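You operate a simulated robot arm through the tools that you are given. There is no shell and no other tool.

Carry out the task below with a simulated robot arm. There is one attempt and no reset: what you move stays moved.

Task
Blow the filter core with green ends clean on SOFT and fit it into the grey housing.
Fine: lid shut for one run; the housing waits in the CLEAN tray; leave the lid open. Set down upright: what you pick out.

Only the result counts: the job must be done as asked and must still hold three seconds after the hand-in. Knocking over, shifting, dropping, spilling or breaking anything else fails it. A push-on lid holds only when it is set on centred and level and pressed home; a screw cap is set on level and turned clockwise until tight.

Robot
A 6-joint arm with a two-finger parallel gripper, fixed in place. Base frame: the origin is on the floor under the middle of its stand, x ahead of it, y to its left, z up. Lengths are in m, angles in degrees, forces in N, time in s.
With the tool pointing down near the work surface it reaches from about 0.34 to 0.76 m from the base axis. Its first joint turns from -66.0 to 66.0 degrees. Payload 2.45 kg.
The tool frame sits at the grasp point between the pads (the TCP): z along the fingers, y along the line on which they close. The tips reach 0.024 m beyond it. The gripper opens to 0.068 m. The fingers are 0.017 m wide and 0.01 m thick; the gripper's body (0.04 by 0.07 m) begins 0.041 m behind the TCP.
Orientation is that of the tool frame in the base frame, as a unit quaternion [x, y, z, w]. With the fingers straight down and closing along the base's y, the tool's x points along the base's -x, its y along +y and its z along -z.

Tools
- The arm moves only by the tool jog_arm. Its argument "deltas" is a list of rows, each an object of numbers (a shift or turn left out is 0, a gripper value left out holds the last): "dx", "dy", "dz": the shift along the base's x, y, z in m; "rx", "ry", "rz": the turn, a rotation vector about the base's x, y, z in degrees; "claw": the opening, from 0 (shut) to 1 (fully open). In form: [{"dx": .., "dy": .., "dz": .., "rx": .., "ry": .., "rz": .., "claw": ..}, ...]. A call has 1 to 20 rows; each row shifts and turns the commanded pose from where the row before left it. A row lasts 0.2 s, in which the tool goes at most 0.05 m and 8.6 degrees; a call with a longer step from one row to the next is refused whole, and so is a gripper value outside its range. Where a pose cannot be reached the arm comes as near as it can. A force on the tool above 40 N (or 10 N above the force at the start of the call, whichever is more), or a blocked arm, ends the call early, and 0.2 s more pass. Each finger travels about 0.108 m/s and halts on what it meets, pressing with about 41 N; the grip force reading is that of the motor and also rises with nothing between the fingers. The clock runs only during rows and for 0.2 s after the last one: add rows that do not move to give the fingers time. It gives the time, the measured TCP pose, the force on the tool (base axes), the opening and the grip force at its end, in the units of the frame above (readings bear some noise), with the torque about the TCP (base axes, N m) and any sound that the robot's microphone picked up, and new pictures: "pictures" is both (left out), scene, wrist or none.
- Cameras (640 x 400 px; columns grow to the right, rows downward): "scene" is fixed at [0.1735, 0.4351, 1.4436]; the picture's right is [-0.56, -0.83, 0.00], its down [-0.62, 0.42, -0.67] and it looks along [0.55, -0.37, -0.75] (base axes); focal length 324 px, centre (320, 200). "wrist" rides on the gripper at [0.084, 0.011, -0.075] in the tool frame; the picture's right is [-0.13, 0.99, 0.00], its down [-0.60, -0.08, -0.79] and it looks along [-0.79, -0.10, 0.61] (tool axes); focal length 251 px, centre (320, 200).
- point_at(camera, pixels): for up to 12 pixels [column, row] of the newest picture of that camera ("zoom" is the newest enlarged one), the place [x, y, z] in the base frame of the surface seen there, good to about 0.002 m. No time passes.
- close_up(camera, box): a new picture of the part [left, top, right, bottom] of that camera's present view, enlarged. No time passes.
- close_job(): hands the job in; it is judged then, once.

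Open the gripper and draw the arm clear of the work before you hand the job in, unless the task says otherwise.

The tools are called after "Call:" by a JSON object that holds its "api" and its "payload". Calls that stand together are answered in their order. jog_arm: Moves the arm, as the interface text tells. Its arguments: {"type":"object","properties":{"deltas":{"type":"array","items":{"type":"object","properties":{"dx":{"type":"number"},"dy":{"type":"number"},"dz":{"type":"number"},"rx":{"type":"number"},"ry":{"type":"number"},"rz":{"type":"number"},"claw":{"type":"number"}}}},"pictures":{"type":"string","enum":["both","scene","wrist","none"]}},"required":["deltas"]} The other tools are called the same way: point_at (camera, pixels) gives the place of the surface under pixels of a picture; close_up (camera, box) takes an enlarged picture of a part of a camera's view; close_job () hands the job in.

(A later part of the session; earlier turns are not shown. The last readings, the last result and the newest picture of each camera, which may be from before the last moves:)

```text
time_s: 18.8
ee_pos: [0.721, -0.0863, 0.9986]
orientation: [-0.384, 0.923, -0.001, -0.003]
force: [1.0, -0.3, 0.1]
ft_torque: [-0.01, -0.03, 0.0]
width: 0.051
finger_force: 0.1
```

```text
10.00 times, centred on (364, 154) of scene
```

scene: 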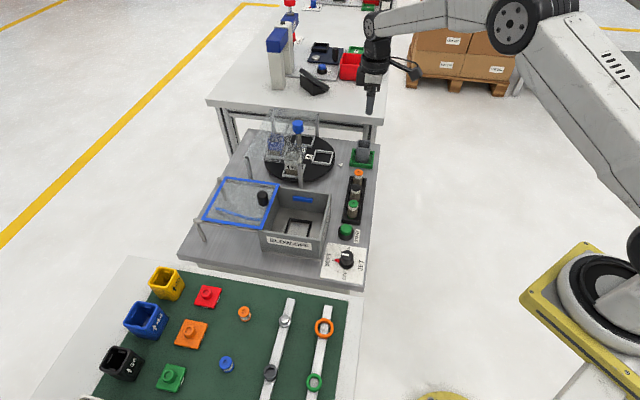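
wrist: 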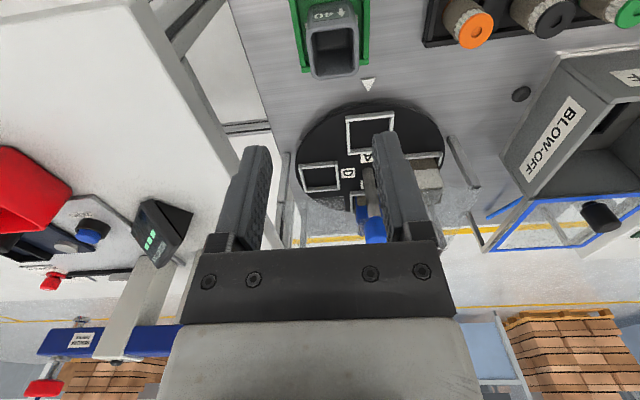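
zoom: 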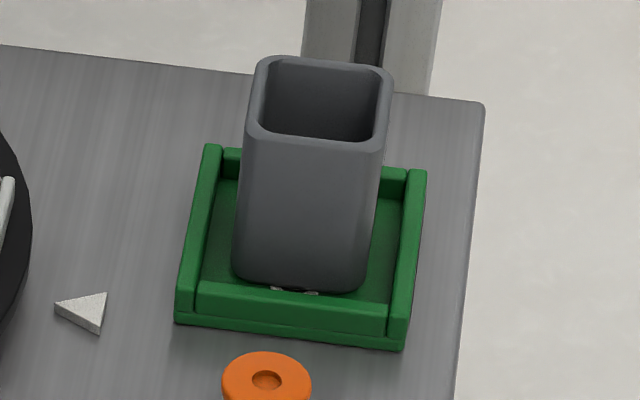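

The housing rim is at z≈0.862, outer ~0.039 m square, inner ~0.032, floor ≈0.812, centre about (0.7157,−0.0765); it is empty. I go back above the green core at about (0.5565,0.0815).

Call:
{"api": "jog_arm", "payload": {"deltas": [{"dx": -0.03, "dy": 0.03}, {"dx": -0.03, "dy": 0.03}, {"dx": -0.03, "dy": 0.03}, {"dx": -0.03, "dy": 0.03}, {"dx": -0.03, "dy": 0.03}, {"dx": -0.0145, "dy": 0.0178}, {"dz": -0.04}, {"dz": -0.03}, {}]}}

Call:
{"api": "close_up", "payload": {"camera": "wrist", "box": [220, 40, 420, 165]}}

```text
time_s: 20.8
ee_pos: [0.5551, 0.0804, 0.9291]
orientation: [-0.384, 0.923, -0.002, -0.002]
force: [-0.2, 0.4, 0.4]
ft_torque: [-0.03, -0.01, 0.0]
width: 0.0508
finger_force: 0.1
```

scene: 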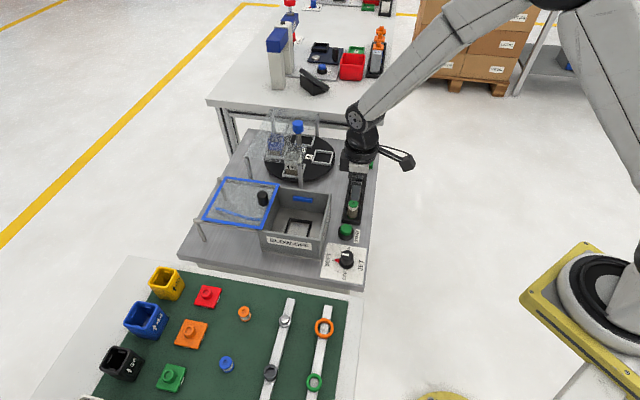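
wrist: 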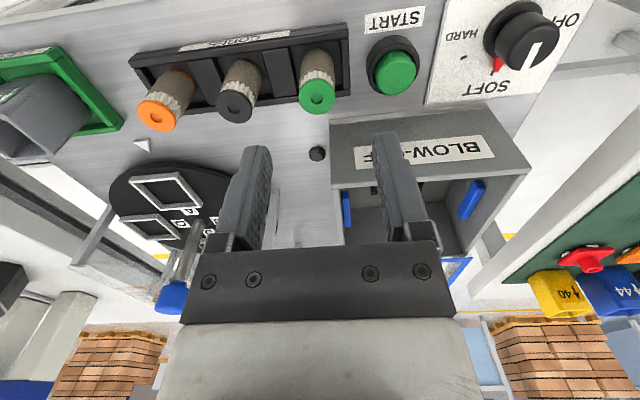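

```text
3.20 times, centred on (320, 102) of wrist
```

zoom: 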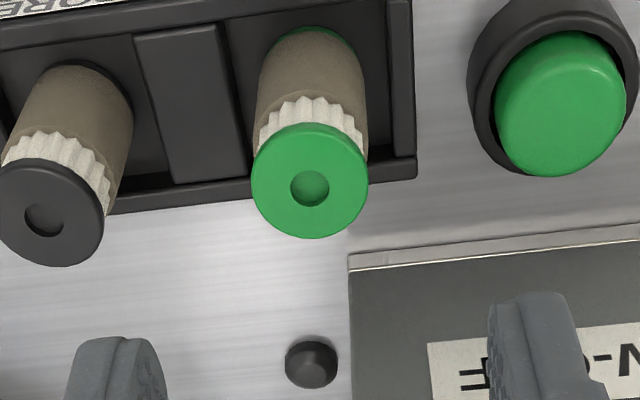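

The core top is at wrist (317,97), about 2–3 mm off the tool axis. I correct to about (0.5575,0.081) and descend so the tips stay above the rack walls, then close.

Call:
{"api": "jog_arm", "payload": {"deltas": [{"dx": 0.0025, "dy": 0.0004, "dz": -0.03}, {"dz": -0.03}, {"dz": -0.015}, {"dz": -0.008}, {}, {"claw": 0.15}, {"claw": 0.15}, {"claw": 0.15}, {"claw": 0.15}]}}

Call:
{"api": "close_up", "payload": {"camera": "wrist", "box": [220, 60, 420, 250]}}

```text
time_s: 22.8
ee_pos: [0.5552, 0.0817, 0.8464]
orientation: [-0.384, 0.923, -0.001, -0.004]
force: [-0.3, 0.5, 0.0]
ft_torque: [0.02, 0.04, -0.03]
width: 0.0212
finger_force: 38.4
```

scene: 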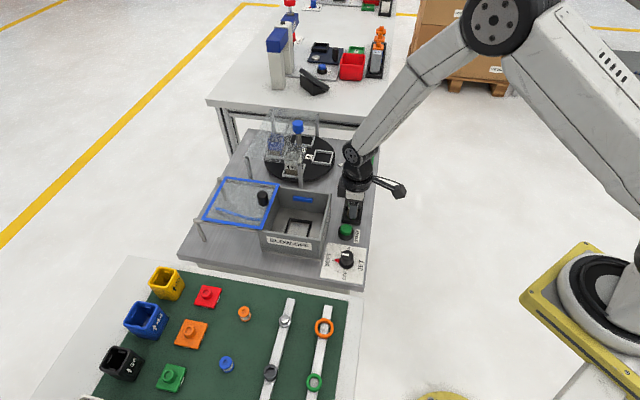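
wrist: 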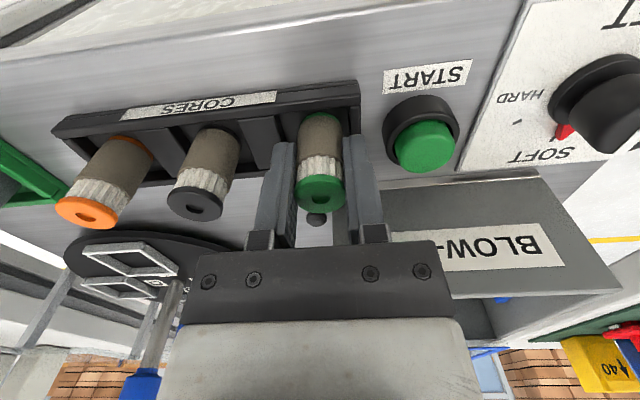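

```text
2.11 times, centred on (320, 155) of wrist
```

zoom: 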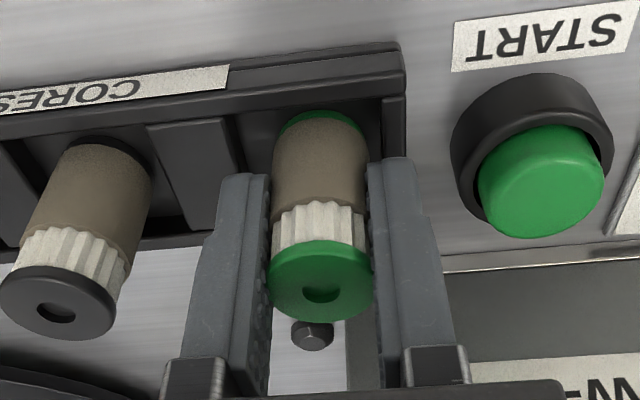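

The core is between the pads (width 0.021). I lift it straight up by 0.11 m and check it hangs upright.

Call:
{"api": "jog_arm", "payload": {"deltas": [{"dz": 0.01}, {"dz": 0.02}, {"dz": 0.03}, {"dz": 0.03}, {"dz": 0.02}, {}]}}

Call:
{"api": "close_up", "payload": {"camera": "scene", "box": [310, 130, 400, 230]}}

Call:
{"api": "close_up", "payload": {"camera": "wrist", "box": [220, 60, 420, 250]}}

```text
time_s: 24.2
ee_pos: [0.5574, 0.0808, 0.9546]
orientation: [-0.384, 0.923, -0.002, -0.003]
force: [-0.3, -1.2, -0.7]
ft_torque: [0.02, 0.04, 0.0]
width: 0.0212
finger_force: 38.5
```

scene: 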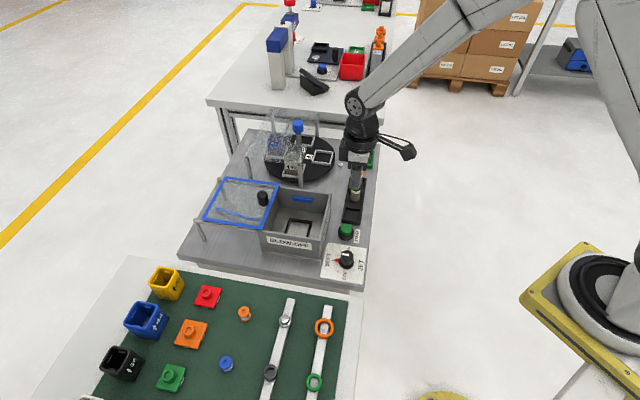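
wrist: 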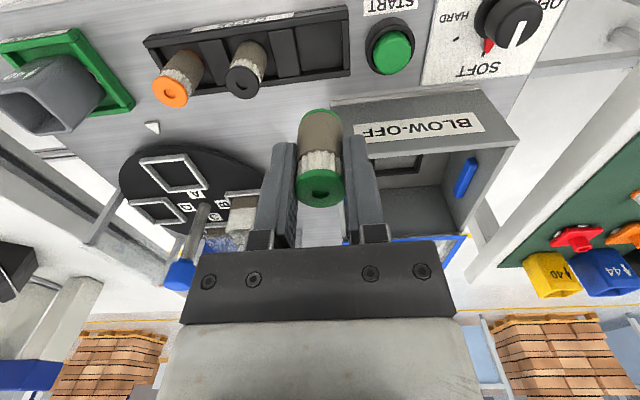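

```text
4.00 times, centred on (355, 180) of scene
```

zoom: 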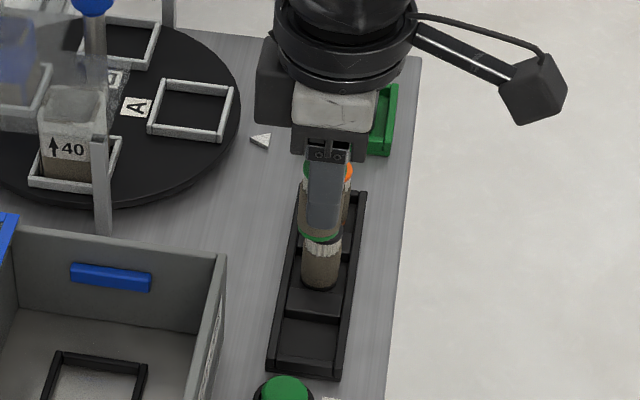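

```text
2.11 times, centred on (320, 155) of wrist
```

zoom: 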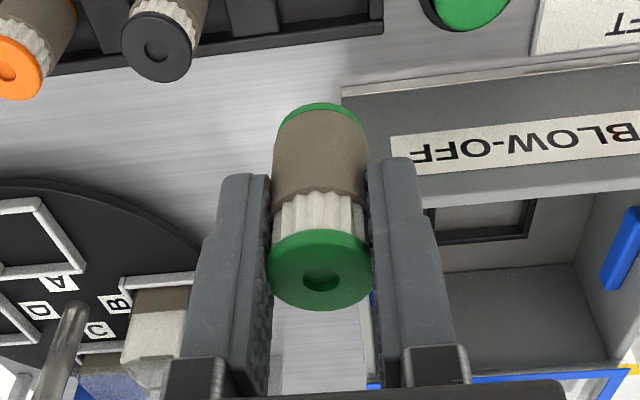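

The core is lifted upright. I measure the nest inside the open box from the scene camera.

Call:
{"api": "close_up", "payload": {"camera": "scene", "box": [260, 190, 340, 240]}}

Call:
{"api": "point_at", "payload": {"camera": "scene", "pixels": [[289, 219], [312, 222], [307, 237], [284, 233], [298, 228], [300, 216], [330, 195], [278, 189], [275, 200]]}}

```text
8.00 times, centred on (300, 215) of scene
```

zoom: 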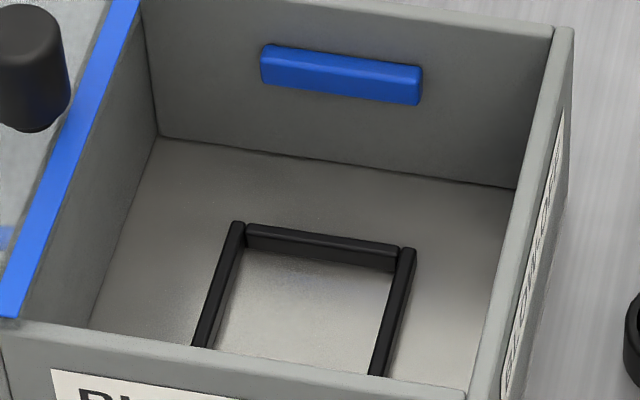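

```text
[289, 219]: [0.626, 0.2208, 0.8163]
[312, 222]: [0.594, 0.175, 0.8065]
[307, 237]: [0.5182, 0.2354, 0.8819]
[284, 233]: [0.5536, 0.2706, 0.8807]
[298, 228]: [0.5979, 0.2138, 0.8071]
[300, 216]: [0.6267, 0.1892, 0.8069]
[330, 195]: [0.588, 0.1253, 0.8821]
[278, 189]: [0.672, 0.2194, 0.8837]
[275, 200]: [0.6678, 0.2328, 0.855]
```

I take the nest rail corners from this zoom: (243,226), (408,250), and rail ends at the near wall (200,345), (378,372).

Call:
{"api": "point_at", "payload": {"camera": "zoom", "pixels": [[238, 226], [408, 252], [320, 240], [218, 290], [395, 315], [250, 255], [390, 275], [300, 310], [145, 150], [510, 195], [535, 100], [340, 80]]}}

Call:
{"api": "close_up", "payload": {"camera": "wrist", "box": [330, 100, 530, 225]}}

```text
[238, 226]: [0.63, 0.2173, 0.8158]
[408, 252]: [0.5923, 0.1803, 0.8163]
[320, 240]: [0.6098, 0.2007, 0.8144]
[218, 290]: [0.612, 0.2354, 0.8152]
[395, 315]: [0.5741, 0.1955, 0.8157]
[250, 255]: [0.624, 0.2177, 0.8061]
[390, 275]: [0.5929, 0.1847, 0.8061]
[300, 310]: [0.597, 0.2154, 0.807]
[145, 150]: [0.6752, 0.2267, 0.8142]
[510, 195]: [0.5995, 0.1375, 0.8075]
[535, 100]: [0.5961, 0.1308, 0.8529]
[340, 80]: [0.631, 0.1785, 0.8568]
```

```text
3.20 times, centred on (430, 162) of wrist
```

zoom: 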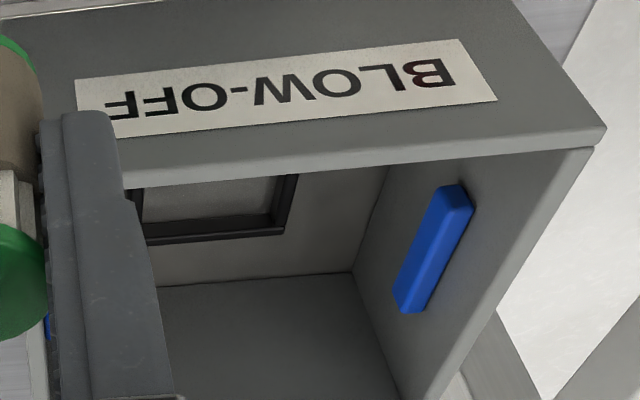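

Nest centre works out to about (0.591,0.217), floor 0.807, nest rails up to 0.817. I carry the core over the box and check before descending.

Call:
{"api": "jog_arm", "payload": {"deltas": [{"dz": 0.01}, {"dx": 0.0084, "dy": 0.0341}, {"dx": 0.0084, "dy": 0.0341}, {"dx": 0.0084, "dy": 0.0341}, {"dx": 0.0084, "dy": 0.0341}, {"dz": -0.02}, {}]}}

Call:
{"api": "close_up", "payload": {"camera": "scene", "box": [250, 150, 350, 250]}}

Call:
{"api": "close_up", "payload": {"camera": "wrist", "box": [220, 60, 420, 250]}}

```text
time_s: 25.8
ee_pos: [0.5902, 0.2171, 0.9443]
orientation: [-0.384, 0.923, 0.0, -0.003]
force: [0.1, -0.1, 0.8]
ft_torque: [0.02, -0.02, 0.0]
width: 0.0212
finger_force: 38.3
```

scene: 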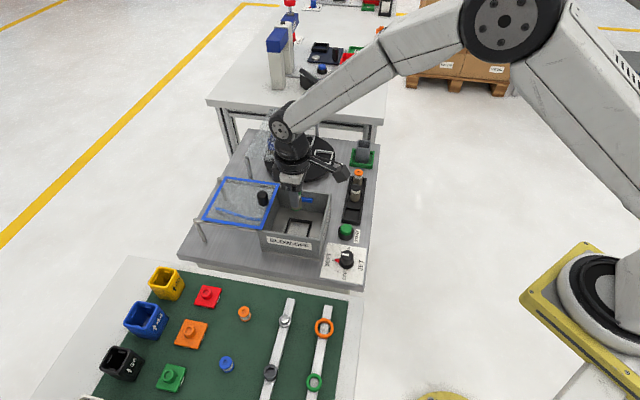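
wrist: 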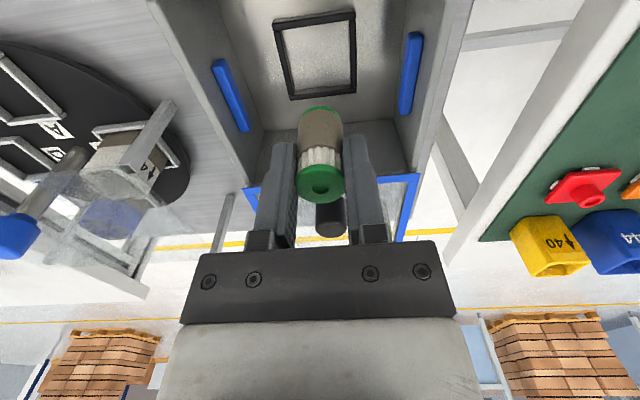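

```text
4.00 times, centred on (300, 200) of scene
```

zoom: 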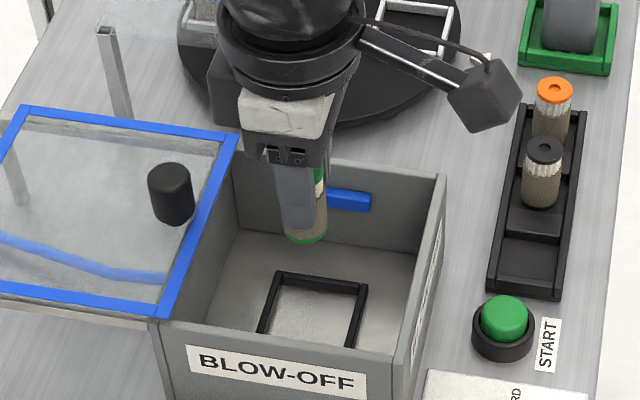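

```text
2.11 times, centred on (320, 155) of wrist
```

zoom: 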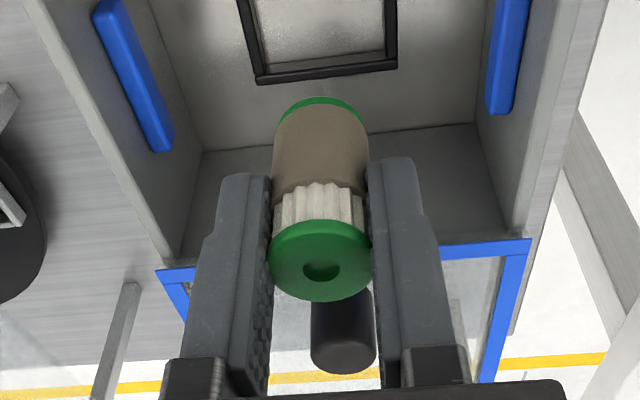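

The landing point projects to about (320,57) and the nest centre is seen at (318,60), so only a 1–2 mm correction is needed. I lower the core into the nest gently.

Call:
{"api": "jog_arm", "payload": {"deltas": [{"dx": 0.0018, "dy": 0.0004, "dz": -0.02}, {"dz": -0.02}, {"dz": -0.02}, {"dz": -0.02}, {"dz": -0.01}, {"dz": -0.004}, {"dz": -0.002}, {}]}}

```text
time_s: 27.6
ee_pos: [0.5928, 0.2179, 0.8519]
orientation: [-0.383, 0.924, -0.001, 0.002]
force: [3.1, -2.3, 21.2]
ft_torque: [-0.21, -0.34, -0.08]
width: 0.0216
finger_force: 38.6
```

scene: 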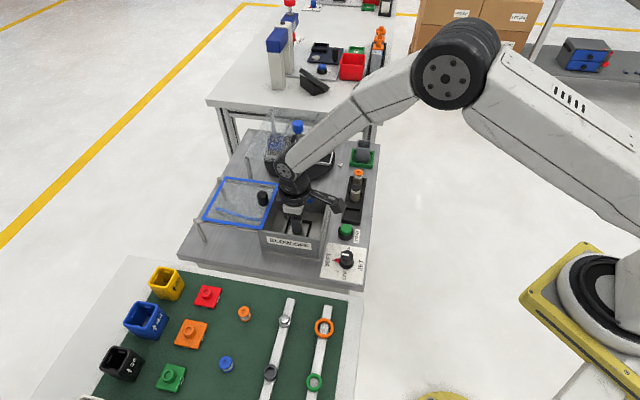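
wrist: 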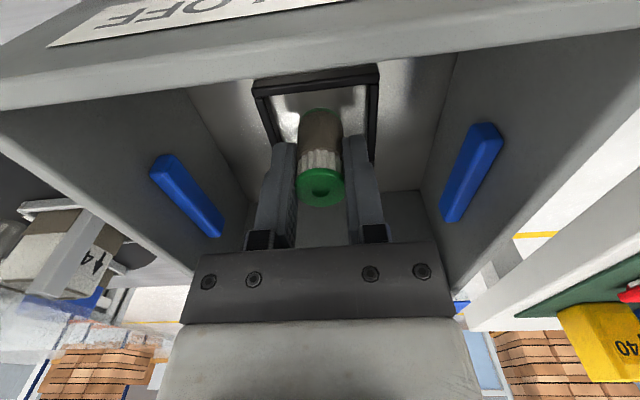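

There is a contact force of 21 N at z≈0.852, a few mm sooner than expected. I look closely at what is touching.

Call:
{"api": "close_up", "payload": {"camera": "wrist", "box": [230, 60, 410, 220]}}

Call:
{"api": "close_up", "payload": {"camera": "scene", "box": [260, 180, 340, 250]}}

Call:
{"api": "point_at", "payload": {"camera": "wrist", "pixels": [[320, 190], [320, 108], [270, 120], [370, 115], [300, 100], [345, 110], [265, 90], [372, 80], [320, 78], [350, 140]]}}

```text
2.50 times, centred on (320, 140) of wrist
```

zoom: 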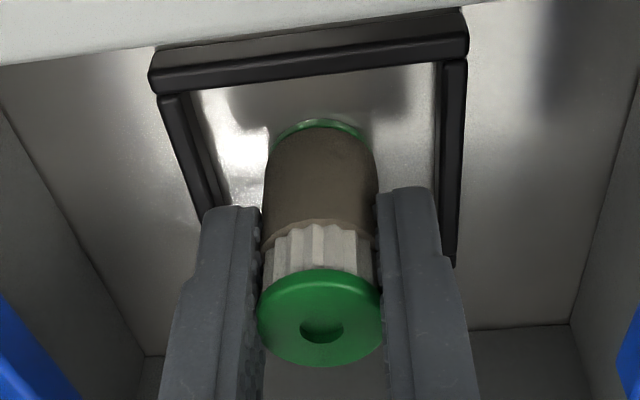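

```text
5.71 times, centred on (300, 215) of scene
```

zoom: 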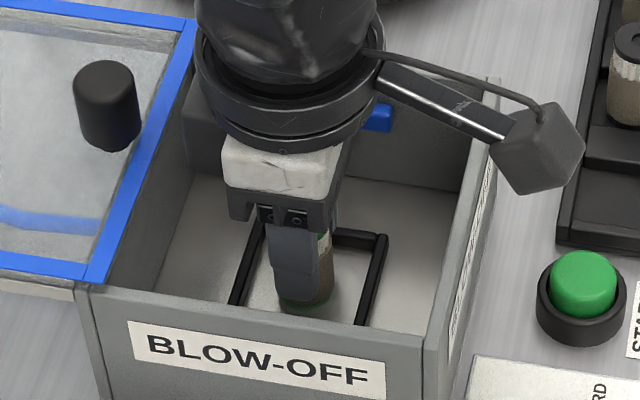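

```text
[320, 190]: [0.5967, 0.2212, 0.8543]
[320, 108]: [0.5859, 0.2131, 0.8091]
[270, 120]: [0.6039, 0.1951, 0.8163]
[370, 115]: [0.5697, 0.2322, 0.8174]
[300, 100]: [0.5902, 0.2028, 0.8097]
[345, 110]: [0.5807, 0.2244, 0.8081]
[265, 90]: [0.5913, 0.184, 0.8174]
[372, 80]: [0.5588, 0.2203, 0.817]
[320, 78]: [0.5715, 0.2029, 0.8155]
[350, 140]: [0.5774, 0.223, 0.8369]
```

The core's bottom is on the box floor inside the nest (top at 0.854, upright); it just slid a little in the grip. I relieve the pressure, open, and rise.

Call:
{"api": "jog_arm", "payload": {"deltas": [{"dz": 0.003}, {}, {"claw": 0.6}, {"claw": 0.7}, {}, {"dz": 0.015}, {"dz": 0.03}, {"dz": 0.04}, {"dz": 0.03}, {}]}}

Call:
{"api": "close_up", "payload": {"camera": "scene", "box": [260, 180, 340, 250]}}

Call:
{"api": "close_up", "payload": {"camera": "wrist", "box": [220, 0, 420, 130]}}

```text
time_s: 29.8
ee_pos: [0.5922, 0.2187, 0.9686]
orientation: [-0.384, 0.924, 0.0, -0.002]
force: [0.5, -0.3, -0.4]
ft_torque: [0.01, -0.02, -0.04]
width: 0.0479
finger_force: 0.0
```

scene: 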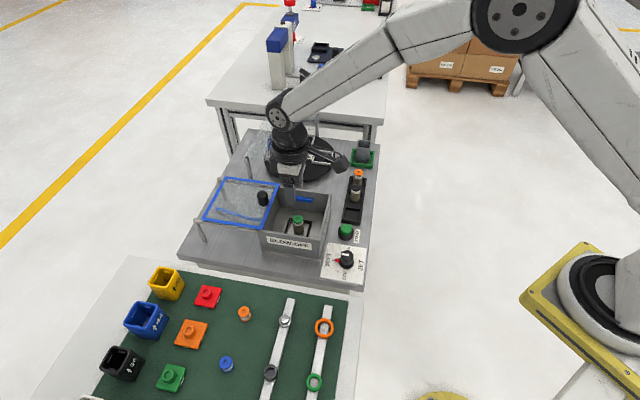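
wrist: 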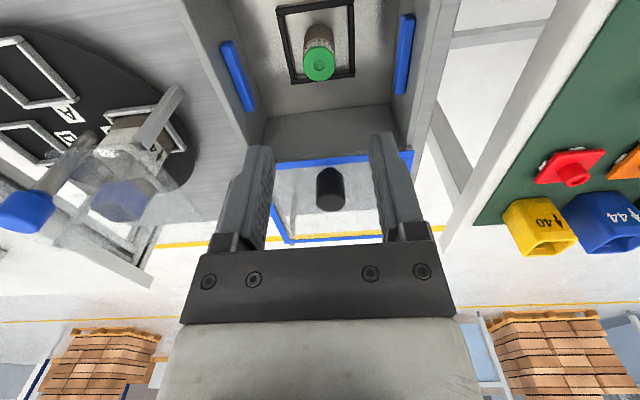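

```text
5.71 times, centred on (300, 215) of scene
```

zoom: 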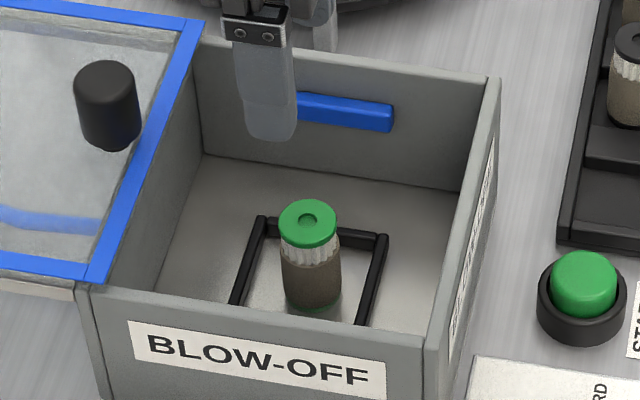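

```text
3.08 times, centred on (320, 65) of wrist
```

zoom: 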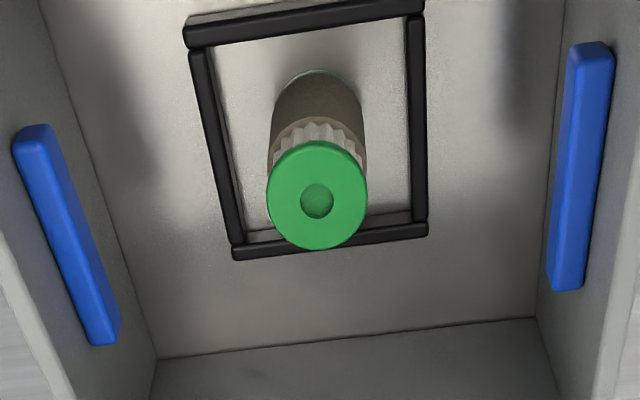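

The core stands upright in the nest. Now I return to the lid knob at about (0.6455,0.271) and grip it.

Call:
{"api": "jog_arm", "payload": {"deltas": [{"dz": 0.01}, {"dx": 0.0265, "dy": 0.026}, {"dx": 0.0268, "dy": 0.0263}, {"dz": -0.03}, {"dz": -0.021}, {"dz": -0.01}, {}, {"claw": 0.15}, {"claw": 0.15}, {"claw": 0.15}]}}

```text
time_s: 32.0
ee_pos: [0.646, 0.2701, 0.9163]
orientation: [-0.384, 0.924, -0.001, -0.002]
force: [1.5, -0.7, -2.0]
ft_torque: [0.63, -0.07, 0.05]
width: 0.0235
finger_force: 40.1
```

scene: 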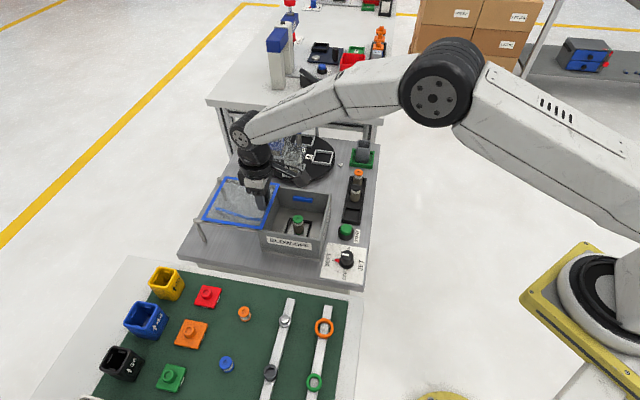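
wrist: 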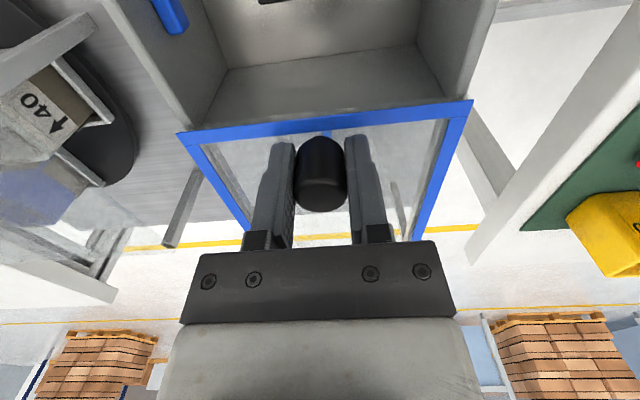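

The knob is held with low side force. I slide the lid back along −u to close it.

Call:
{"api": "jog_arm", "payload": {"deltas": [{"dx": -0.006, "dy": -0.006}, {"dx": -0.006, "dy": -0.006}, {"dx": -0.006, "dy": -0.006}, {"dx": -0.006, "dy": -0.006}, {"dx": -0.006, "dy": -0.006}, {"dx": -0.006, "dy": -0.006}, {"dx": -0.006, "dy": -0.006}, {"dx": -0.006, "dy": -0.006}, {"dx": -0.006, "dy": -0.006}, {"dx": -0.006, "dy": -0.006}, {"dx": -0.006, "dy": -0.006}, {"dx": -0.006, "dy": -0.006}, {"dx": -0.006, "dy": -0.006}, {"dx": -0.006, "dy": -0.006}, {"dx": -0.003, "dy": -0.003}, {}]}}

```text
time_s: 35.4
ee_pos: [0.557, 0.1827, 0.9151]
orientation: [-0.383, 0.924, -0.001, -0.004]
force: [-11.5, 10.6, -6.8]
ft_torque: [-0.98, 0.54, -0.02]
width: 0.0237
finger_force: 39.6
```

scene: 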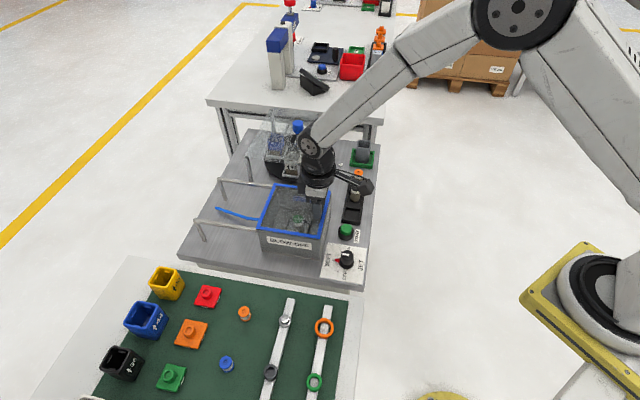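
wrist: 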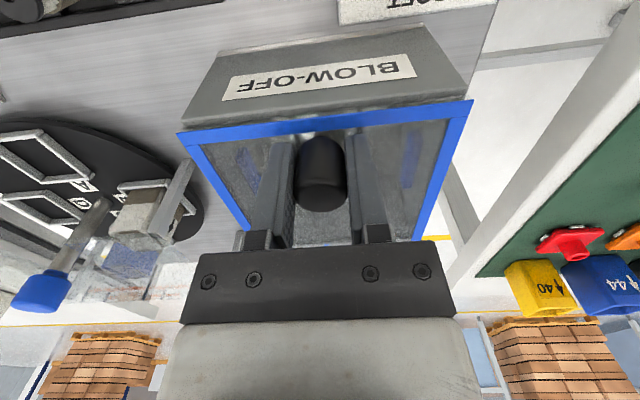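

It is within ~1–2 mm of the original closed position. I push a little further along −u to seat it.

Call:
{"api": "jog_arm", "payload": {"deltas": [{"dx": -0.0012, "dy": -0.001}, {"dx": -0.001, "dy": -0.001}, {"dx": -0.001, "dy": -0.001}, {}]}}

Call:
{"api": "close_up", "payload": {"camera": "scene", "box": [250, 170, 350, 250]}}

```text
time_s: 36.4
ee_pos: [0.5558, 0.1809, 0.9161]
orientation: [-0.384, 0.923, 0.0, -0.001]
force: [-3.1, 22.1, -24.5]
ft_torque: [0.29, 0.49, 0.06]
width: 0.0238
finger_force: 39.5
```

scene: 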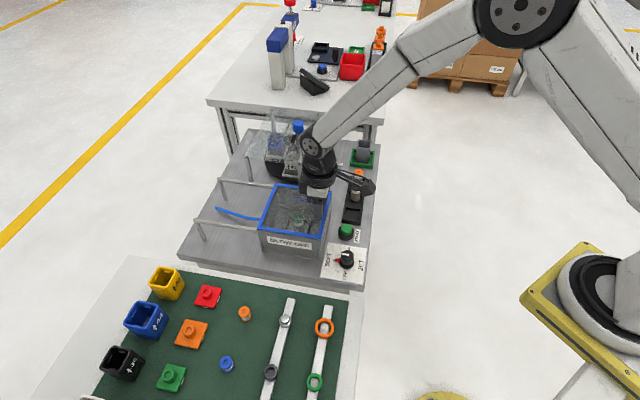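
wrist: 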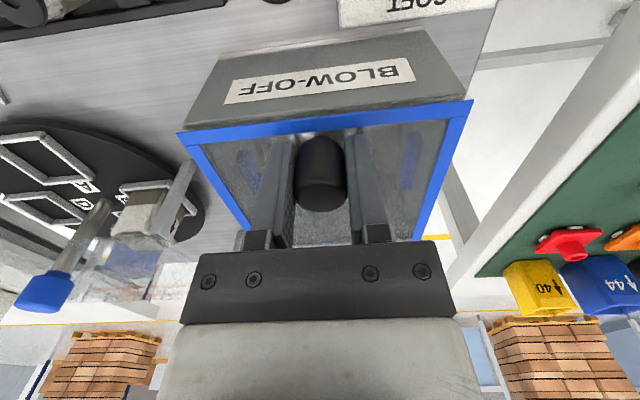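

```text
5.00 times, centred on (300, 210) of scene
```

zoom: 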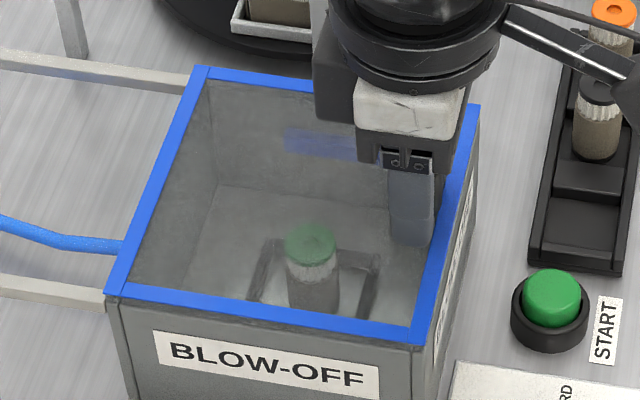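

The lid is seated closed against its stop, with the core visible inside. I release, rise, and go over the START button with the fingers shut to measure it.

Call:
{"api": "jog_arm", "payload": {"deltas": [{"claw": 0.75}, {"claw": 0.75}, {"dz": 0.03}, {"dz": 0.05}, {"dx": -0.02, "dy": -0.025}, {"dx": -0.02, "dy": -0.025, "claw": 0}, {"dz": -0.02}, {"dz": -0.02}, {}, {}]}}

Call:
{"api": "close_up", "payload": {"camera": "wrist", "box": [250, 40, 390, 160]}}

Call:
{"api": "close_up", "payload": {"camera": "scene", "box": [250, 170, 370, 280]}}

```text
time_s: 38.6
ee_pos: [0.5145, 0.1285, 0.9557]
orientation: [-0.384, 0.923, -0.001, -0.003]
force: [-0.7, -0.1, -0.1]
ft_torque: [-0.02, -0.03, -0.05]
width: 0.0
finger_force: 23.8
```

scene: 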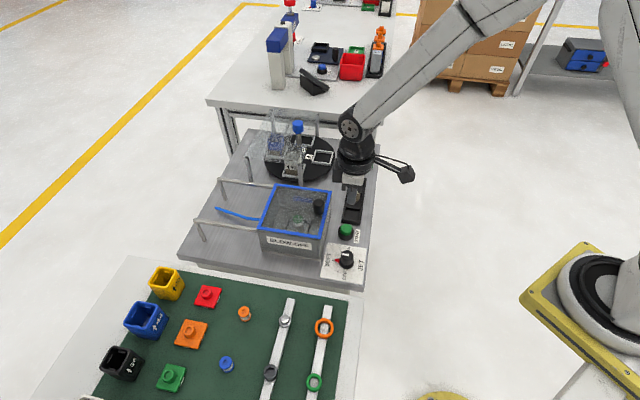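
wrist: 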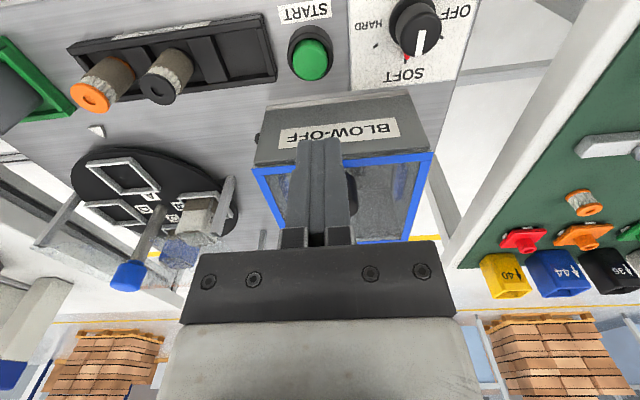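

```text
3.33 times, centred on (320, 100) of wrist
```

zoom: 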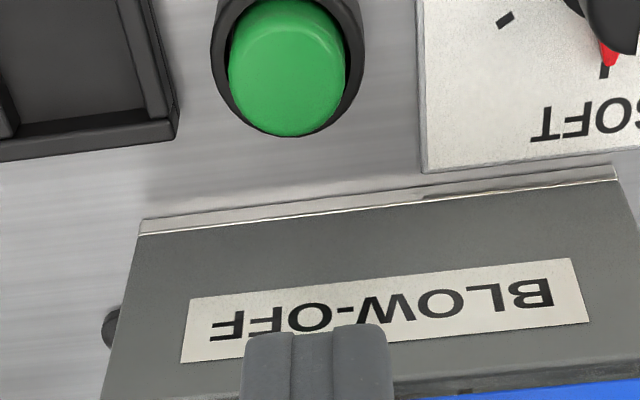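

```text
3.64 times, centred on (310, 225) of scene
```

zoom: 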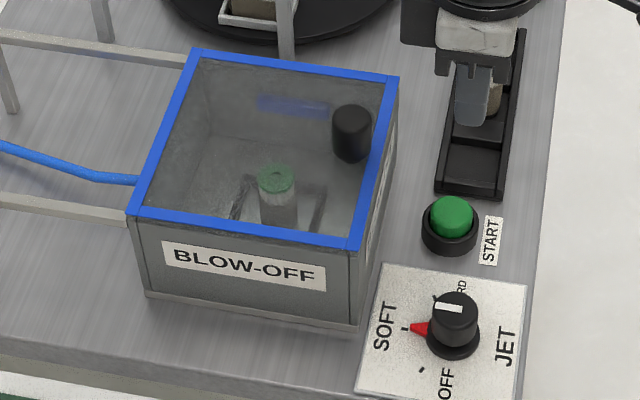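

I measure the button cap from both pictures to centre the press.

Call:
{"api": "point_at", "payload": {"camera": "wrist", "pixels": [[311, 65], [295, 60], [326, 58], [310, 45], [312, 78], [311, 58], [311, 72], [300, 70], [320, 68], [288, 60], [332, 55]]}}

Call:
{"api": "point_at", "payload": {"camera": "scene", "pixels": [[345.5, 228], [340, 229], [351, 229], [345.5, 225], [345.5, 232], [338, 233], [353, 235]]}}

```text
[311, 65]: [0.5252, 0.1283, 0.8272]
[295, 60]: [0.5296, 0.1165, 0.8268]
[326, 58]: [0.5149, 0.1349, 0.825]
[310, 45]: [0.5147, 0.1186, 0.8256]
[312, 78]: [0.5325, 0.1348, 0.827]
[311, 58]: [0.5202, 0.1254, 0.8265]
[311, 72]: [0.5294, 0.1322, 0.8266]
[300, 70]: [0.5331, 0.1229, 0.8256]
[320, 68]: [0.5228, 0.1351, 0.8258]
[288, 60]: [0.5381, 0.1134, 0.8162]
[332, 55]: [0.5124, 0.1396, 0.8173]
```

```text
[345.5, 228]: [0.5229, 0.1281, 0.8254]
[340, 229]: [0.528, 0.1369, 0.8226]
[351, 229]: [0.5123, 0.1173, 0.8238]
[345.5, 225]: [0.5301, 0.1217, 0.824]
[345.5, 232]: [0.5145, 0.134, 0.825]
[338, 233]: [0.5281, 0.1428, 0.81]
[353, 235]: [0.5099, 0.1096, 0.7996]
```

The button centre is about (0.5225,0.127), cap top z≈0.826. I move over it and press down in small steps with the closed fingers, then lift.

Call:
{"api": "jog_arm", "payload": {"deltas": [{"dx": 0.008, "dy": -0.0013, "dz": -0.03}, {"dz": -0.03}, {"dz": -0.03}, {"dz": -0.01}, {"dz": -0.003}, {"dz": -0.002}, {"dz": -0.002}, {"dz": -0.002}, {"dz": -0.002}, {}, {"dz": 0.012}, {"dz": 0.03}, {}]}}

```text
time_s: 41.4
ee_pos: [0.5218, 0.1279, 0.8885]
orientation: [-0.384, 0.923, -0.001, -0.002]
force: [-0.3, 0.2, -0.1]
ft_torque: [-0.01, -0.03, 0.02]
width: 0.0
finger_force: 23.6
heard: click
```

scene: 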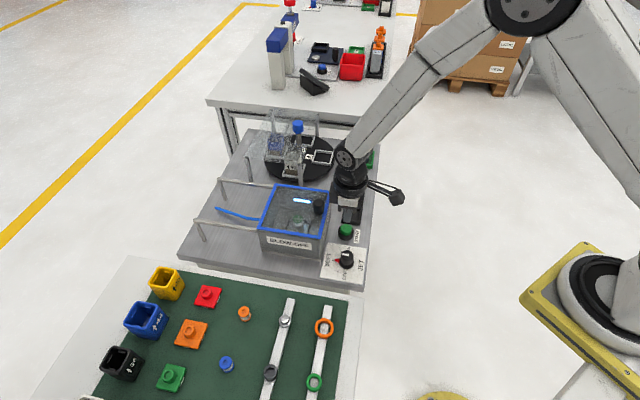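
wrist: 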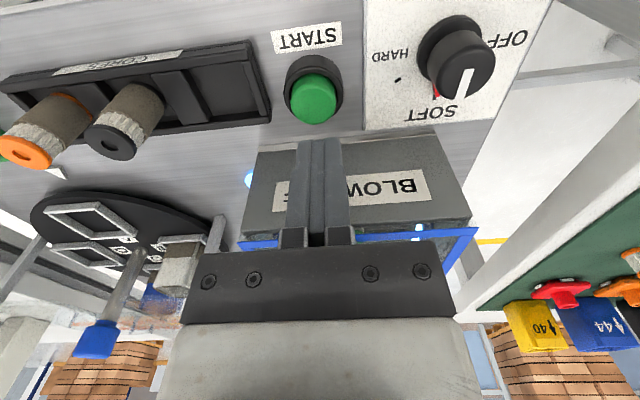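

A click was heard, and the air bars and the lamp at (248,178) are lit: the run is on. I rise a bit and wait.

Call:
{"api": "jog_arm", "payload": {"deltas": [{"dz": 0.04}, {"dz": 0.04}, {}, {}, {}, {}, {}, {}, {}, {}, {}, {}, {}, {}, {}, {}, {}, {}, {}, {}]}}

Call:
{"api": "close_up", "payload": {"camera": "scene", "box": [250, 170, 370, 280]}}

```text
time_s: 45.6
ee_pos: [0.5232, 0.1271, 0.9683]
orientation: [-0.383, 0.924, -0.001, -0.003]
force: [0.1, -0.1, 0.3]
ft_torque: [0.0, -0.01, 0.02]
width: 0.0
finger_force: 23.9
```

scene: 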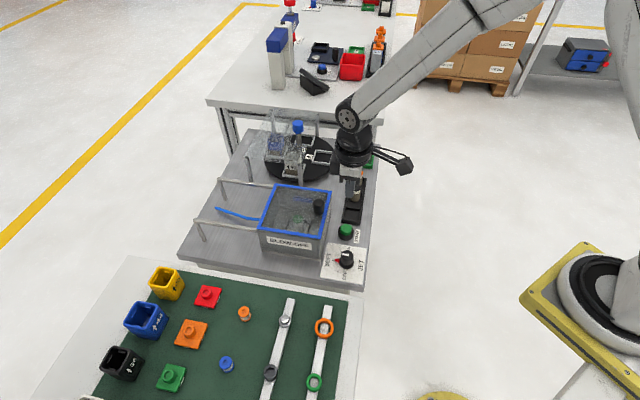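
wrist: 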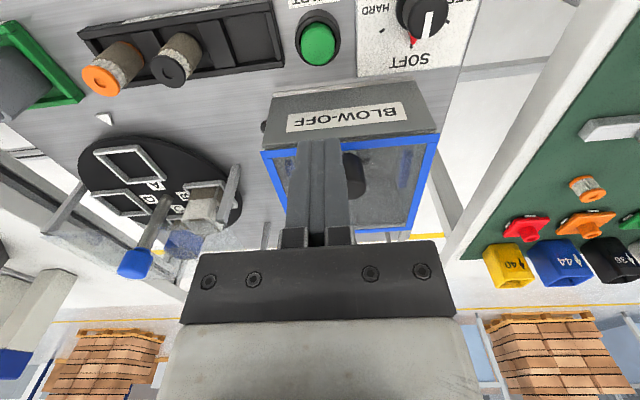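

```text
3.64 times, centred on (310, 225) of scene
```

zoom: 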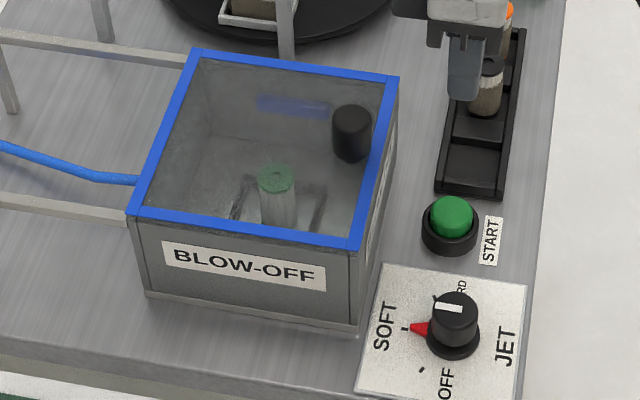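

The lamp and bars are off, so the run seems over. I zoom in on the core through the lid.

Call:
{"api": "close_up", "payload": {"camera": "scene", "box": [280, 205, 320, 235]}}

Call:
{"api": "close_up", "payload": {"camera": "wrist", "box": [240, 80, 440, 240]}}

```text
13.33 times, centred on (300, 220) of scene
```

zoom: 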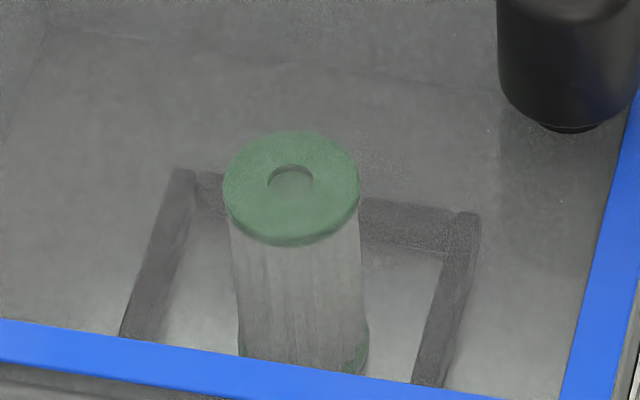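

```text
2.50 times, centred on (340, 160) of wrist
```

zoom: 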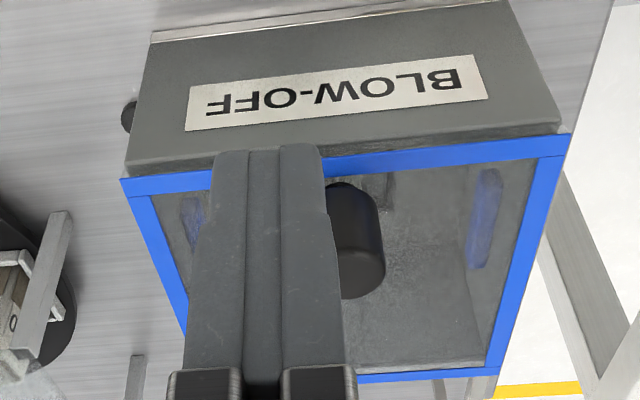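

The brown dust is gone from the core. I open the gripper and return to the lid knob at about (0.5557,0.1817).

Call:
{"api": "jog_arm", "payload": {"deltas": [{"dz": 0.02, "claw": 0.75}, {"dx": 0.016, "dy": 0.027}, {"dx": 0.0167, "dy": 0.0275}, {}, {"dz": -0.03}, {"dz": -0.025}, {"dz": -0.0155}, {}, {"claw": 0.15}, {"claw": 0.15}, {"claw": 0.15}]}}

```text
time_s: 48.0
ee_pos: [0.557, 0.1814, 0.9171]
orientation: [-0.383, 0.924, -0.002, -0.002]
force: [14.7, -14.6, -6.2]
ft_torque: [0.44, -0.03, -0.06]
width: 0.024
finger_force: 39.6
```

scene: 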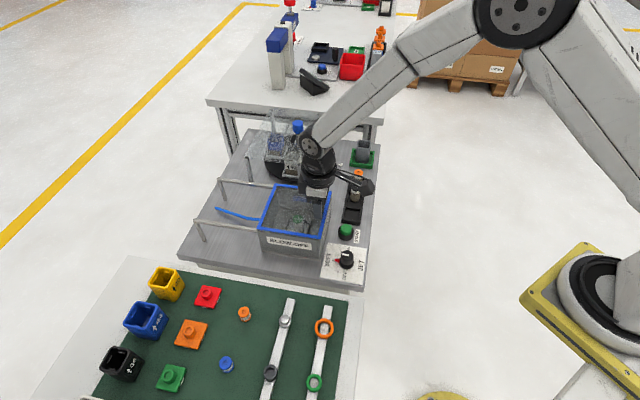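
wrist: 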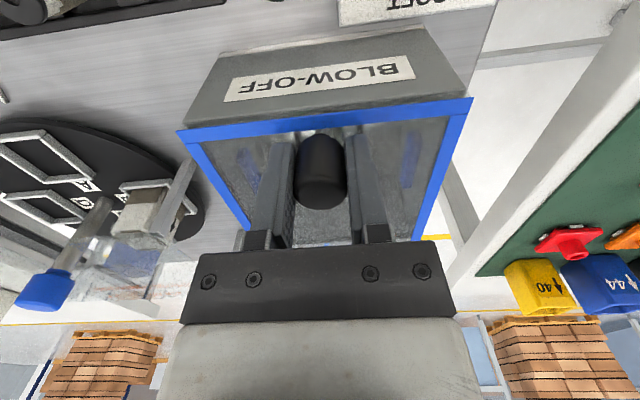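

The knob is gripped. I slide the lid open along +u by about 0.125 m.

Call:
{"api": "jog_arm", "payload": {"deltas": [{"dx": 0.0045, "dy": 0.0035}, {"dx": 0.0065, "dy": 0.0065}, {"dx": 0.0065, "dy": 0.0065}, {"dx": 0.0065, "dy": 0.0065}, {"dx": 0.0065, "dy": 0.0065}, {"dx": 0.0065, "dy": 0.0065}, {"dx": 0.0065, "dy": 0.0065}, {"dx": 0.0065, "dy": 0.0065}, {"dx": 0.0065, "dy": 0.0065}, {"dx": 0.0065, "dy": 0.0065}, {"dx": 0.0065, "dy": 0.0065}, {"dx": 0.0065, "dy": 0.0065}, {"dx": 0.0065, "dy": 0.0065}, {"dx": 0.0065, "dy": 0.0065}, {}]}}

```text
time_s: 51.2
ee_pos: [0.6449, 0.2692, 0.9163]
orientation: [-0.383, 0.924, -0.001, -0.002]
force: [11.0, -12.7, -6.9]
ft_torque: [-0.09, 0.45, 0.09]
width: 0.0239
finger_force: 40.4
```

scene: 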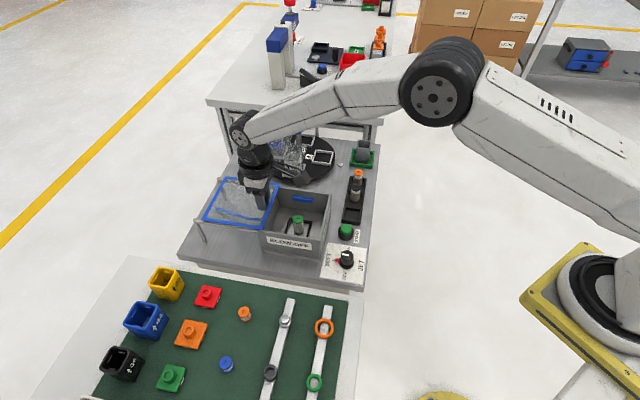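
wrist: 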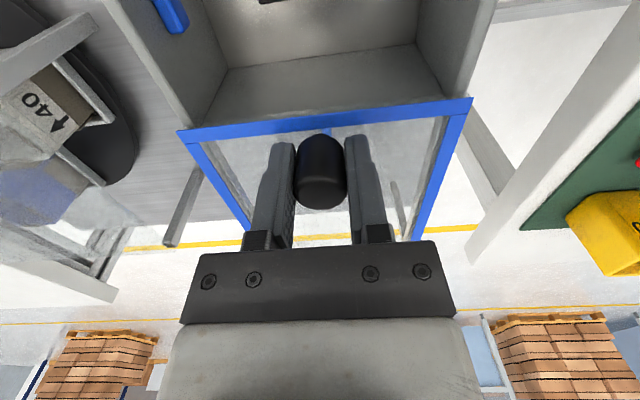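

The lid is fully open again. I release the knob, rise and go above the cleaned core to check it.

Call:
{"api": "jog_arm", "payload": {"deltas": [{"claw": 0.75}, {"claw": 0.75}, {"dz": 0.03}, {"dz": 0.03}, {"dx": -0.0255, "dy": -0.0255}, {"dx": -0.026, "dy": -0.0255}, {"dz": -0.03}, {}]}}

Call:
{"api": "close_up", "payload": {"camera": "wrist", "box": [240, 0, 400, 120]}}

Call:
{"api": "close_up", "payload": {"camera": "scene", "box": [280, 205, 320, 235]}}

```text
time_s: 53.0
ee_pos: [0.5945, 0.2217, 0.9475]
orientation: [-0.384, 0.923, -0.001, -0.001]
force: [0.1, 0.3, 0.4]
ft_torque: [0.01, 0.01, -0.01]
width: 0.0508
finger_force: 0.1
```

scene: 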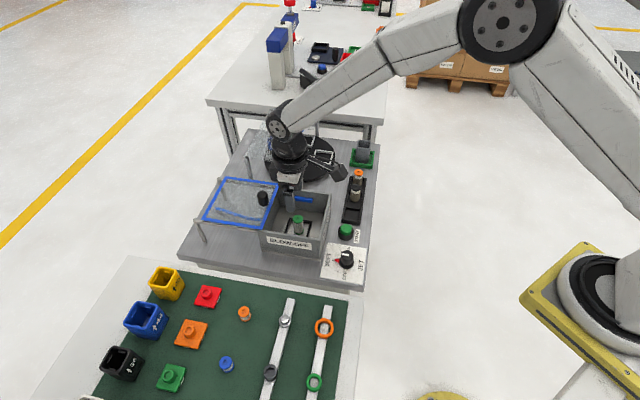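
wrist: 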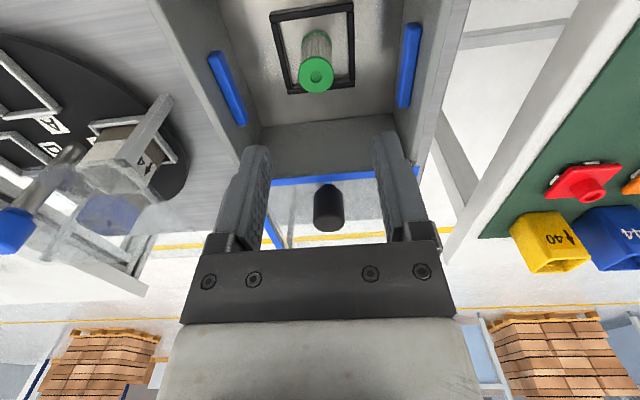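

```text
3.33 times, centred on (320, 60) of wrist
```

zoom: 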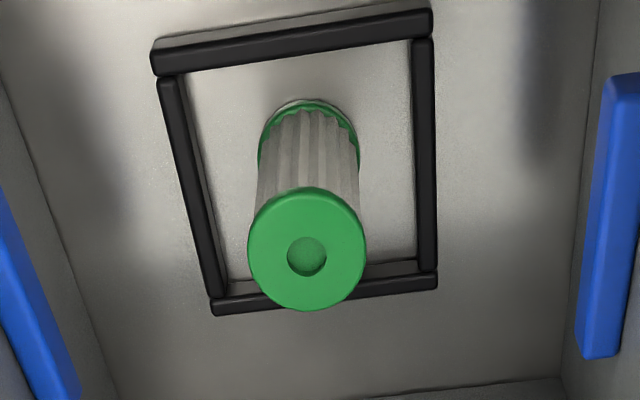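

```text
13.33 times, centred on (300, 220) of scene
```

zoom: 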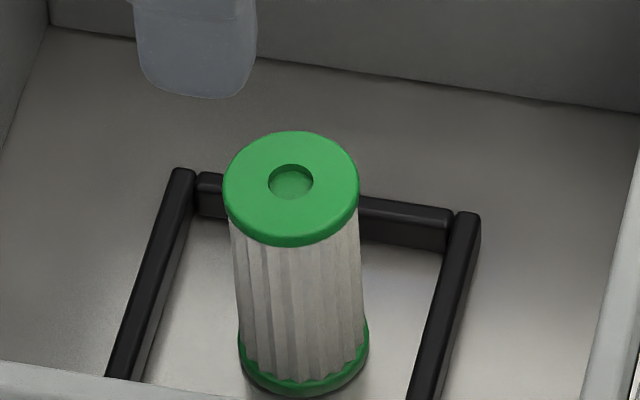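

The core is clean and stands at about (0.5935,0.2177), top ≈0.854. I descend to TCP z≈0.867 so the tips hold just its top ~11 mm (needed for the narrow housing), then close.

Call:
{"api": "jog_arm", "payload": {"deltas": [{"dx": -0.001, "dy": -0.004, "dz": -0.03}, {"dz": -0.03}, {"dz": -0.0205}, {}, {"claw": 0.2}, {"claw": 0.15}, {"claw": 0.15}, {"claw": 0.15}]}}

Call:
{"api": "close_up", "payload": {"camera": "wrist", "box": [220, 60, 420, 250]}}

Call:
{"api": "close_up", "payload": {"camera": "scene", "box": [270, 190, 330, 240]}}

```text
time_s: 54.8
ee_pos: [0.5921, 0.217, 0.8669]
orientation: [-0.384, 0.923, -0.001, -0.002]
force: [0.1, 0.1, 0.3]
ft_torque: [0.0, -0.01, 0.02]
width: 0.0194
finger_force: 36.8
```

scene: 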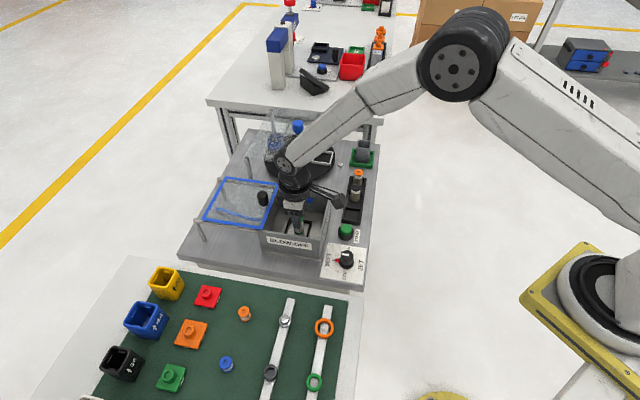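
wrist: 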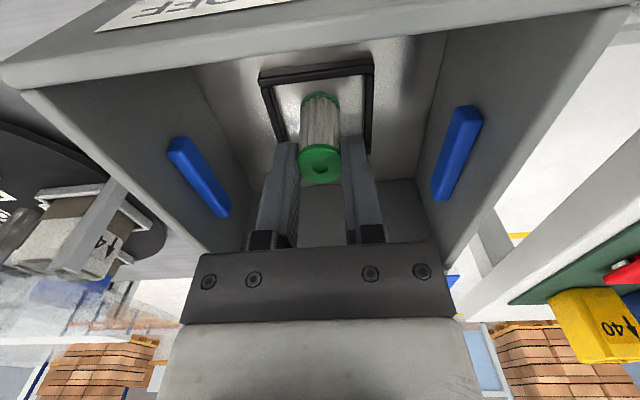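

```text
2.11 times, centred on (320, 155) of wrist
```

zoom: 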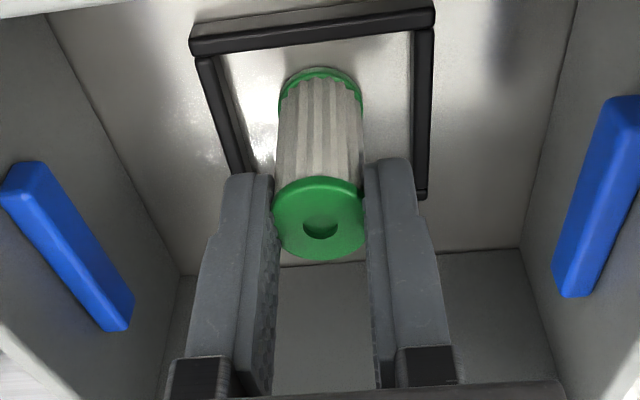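

```text
8.00 times, centred on (300, 215) of scene
```

zoom: 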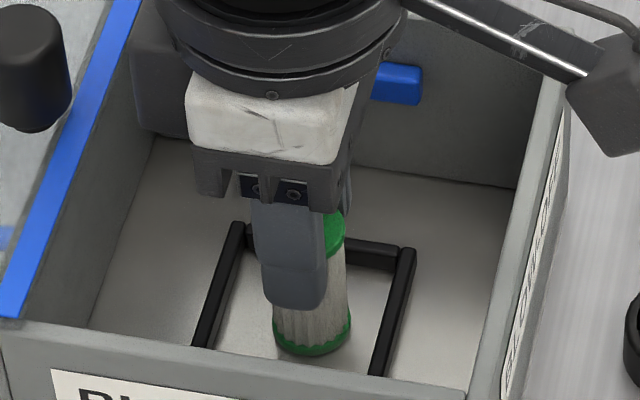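

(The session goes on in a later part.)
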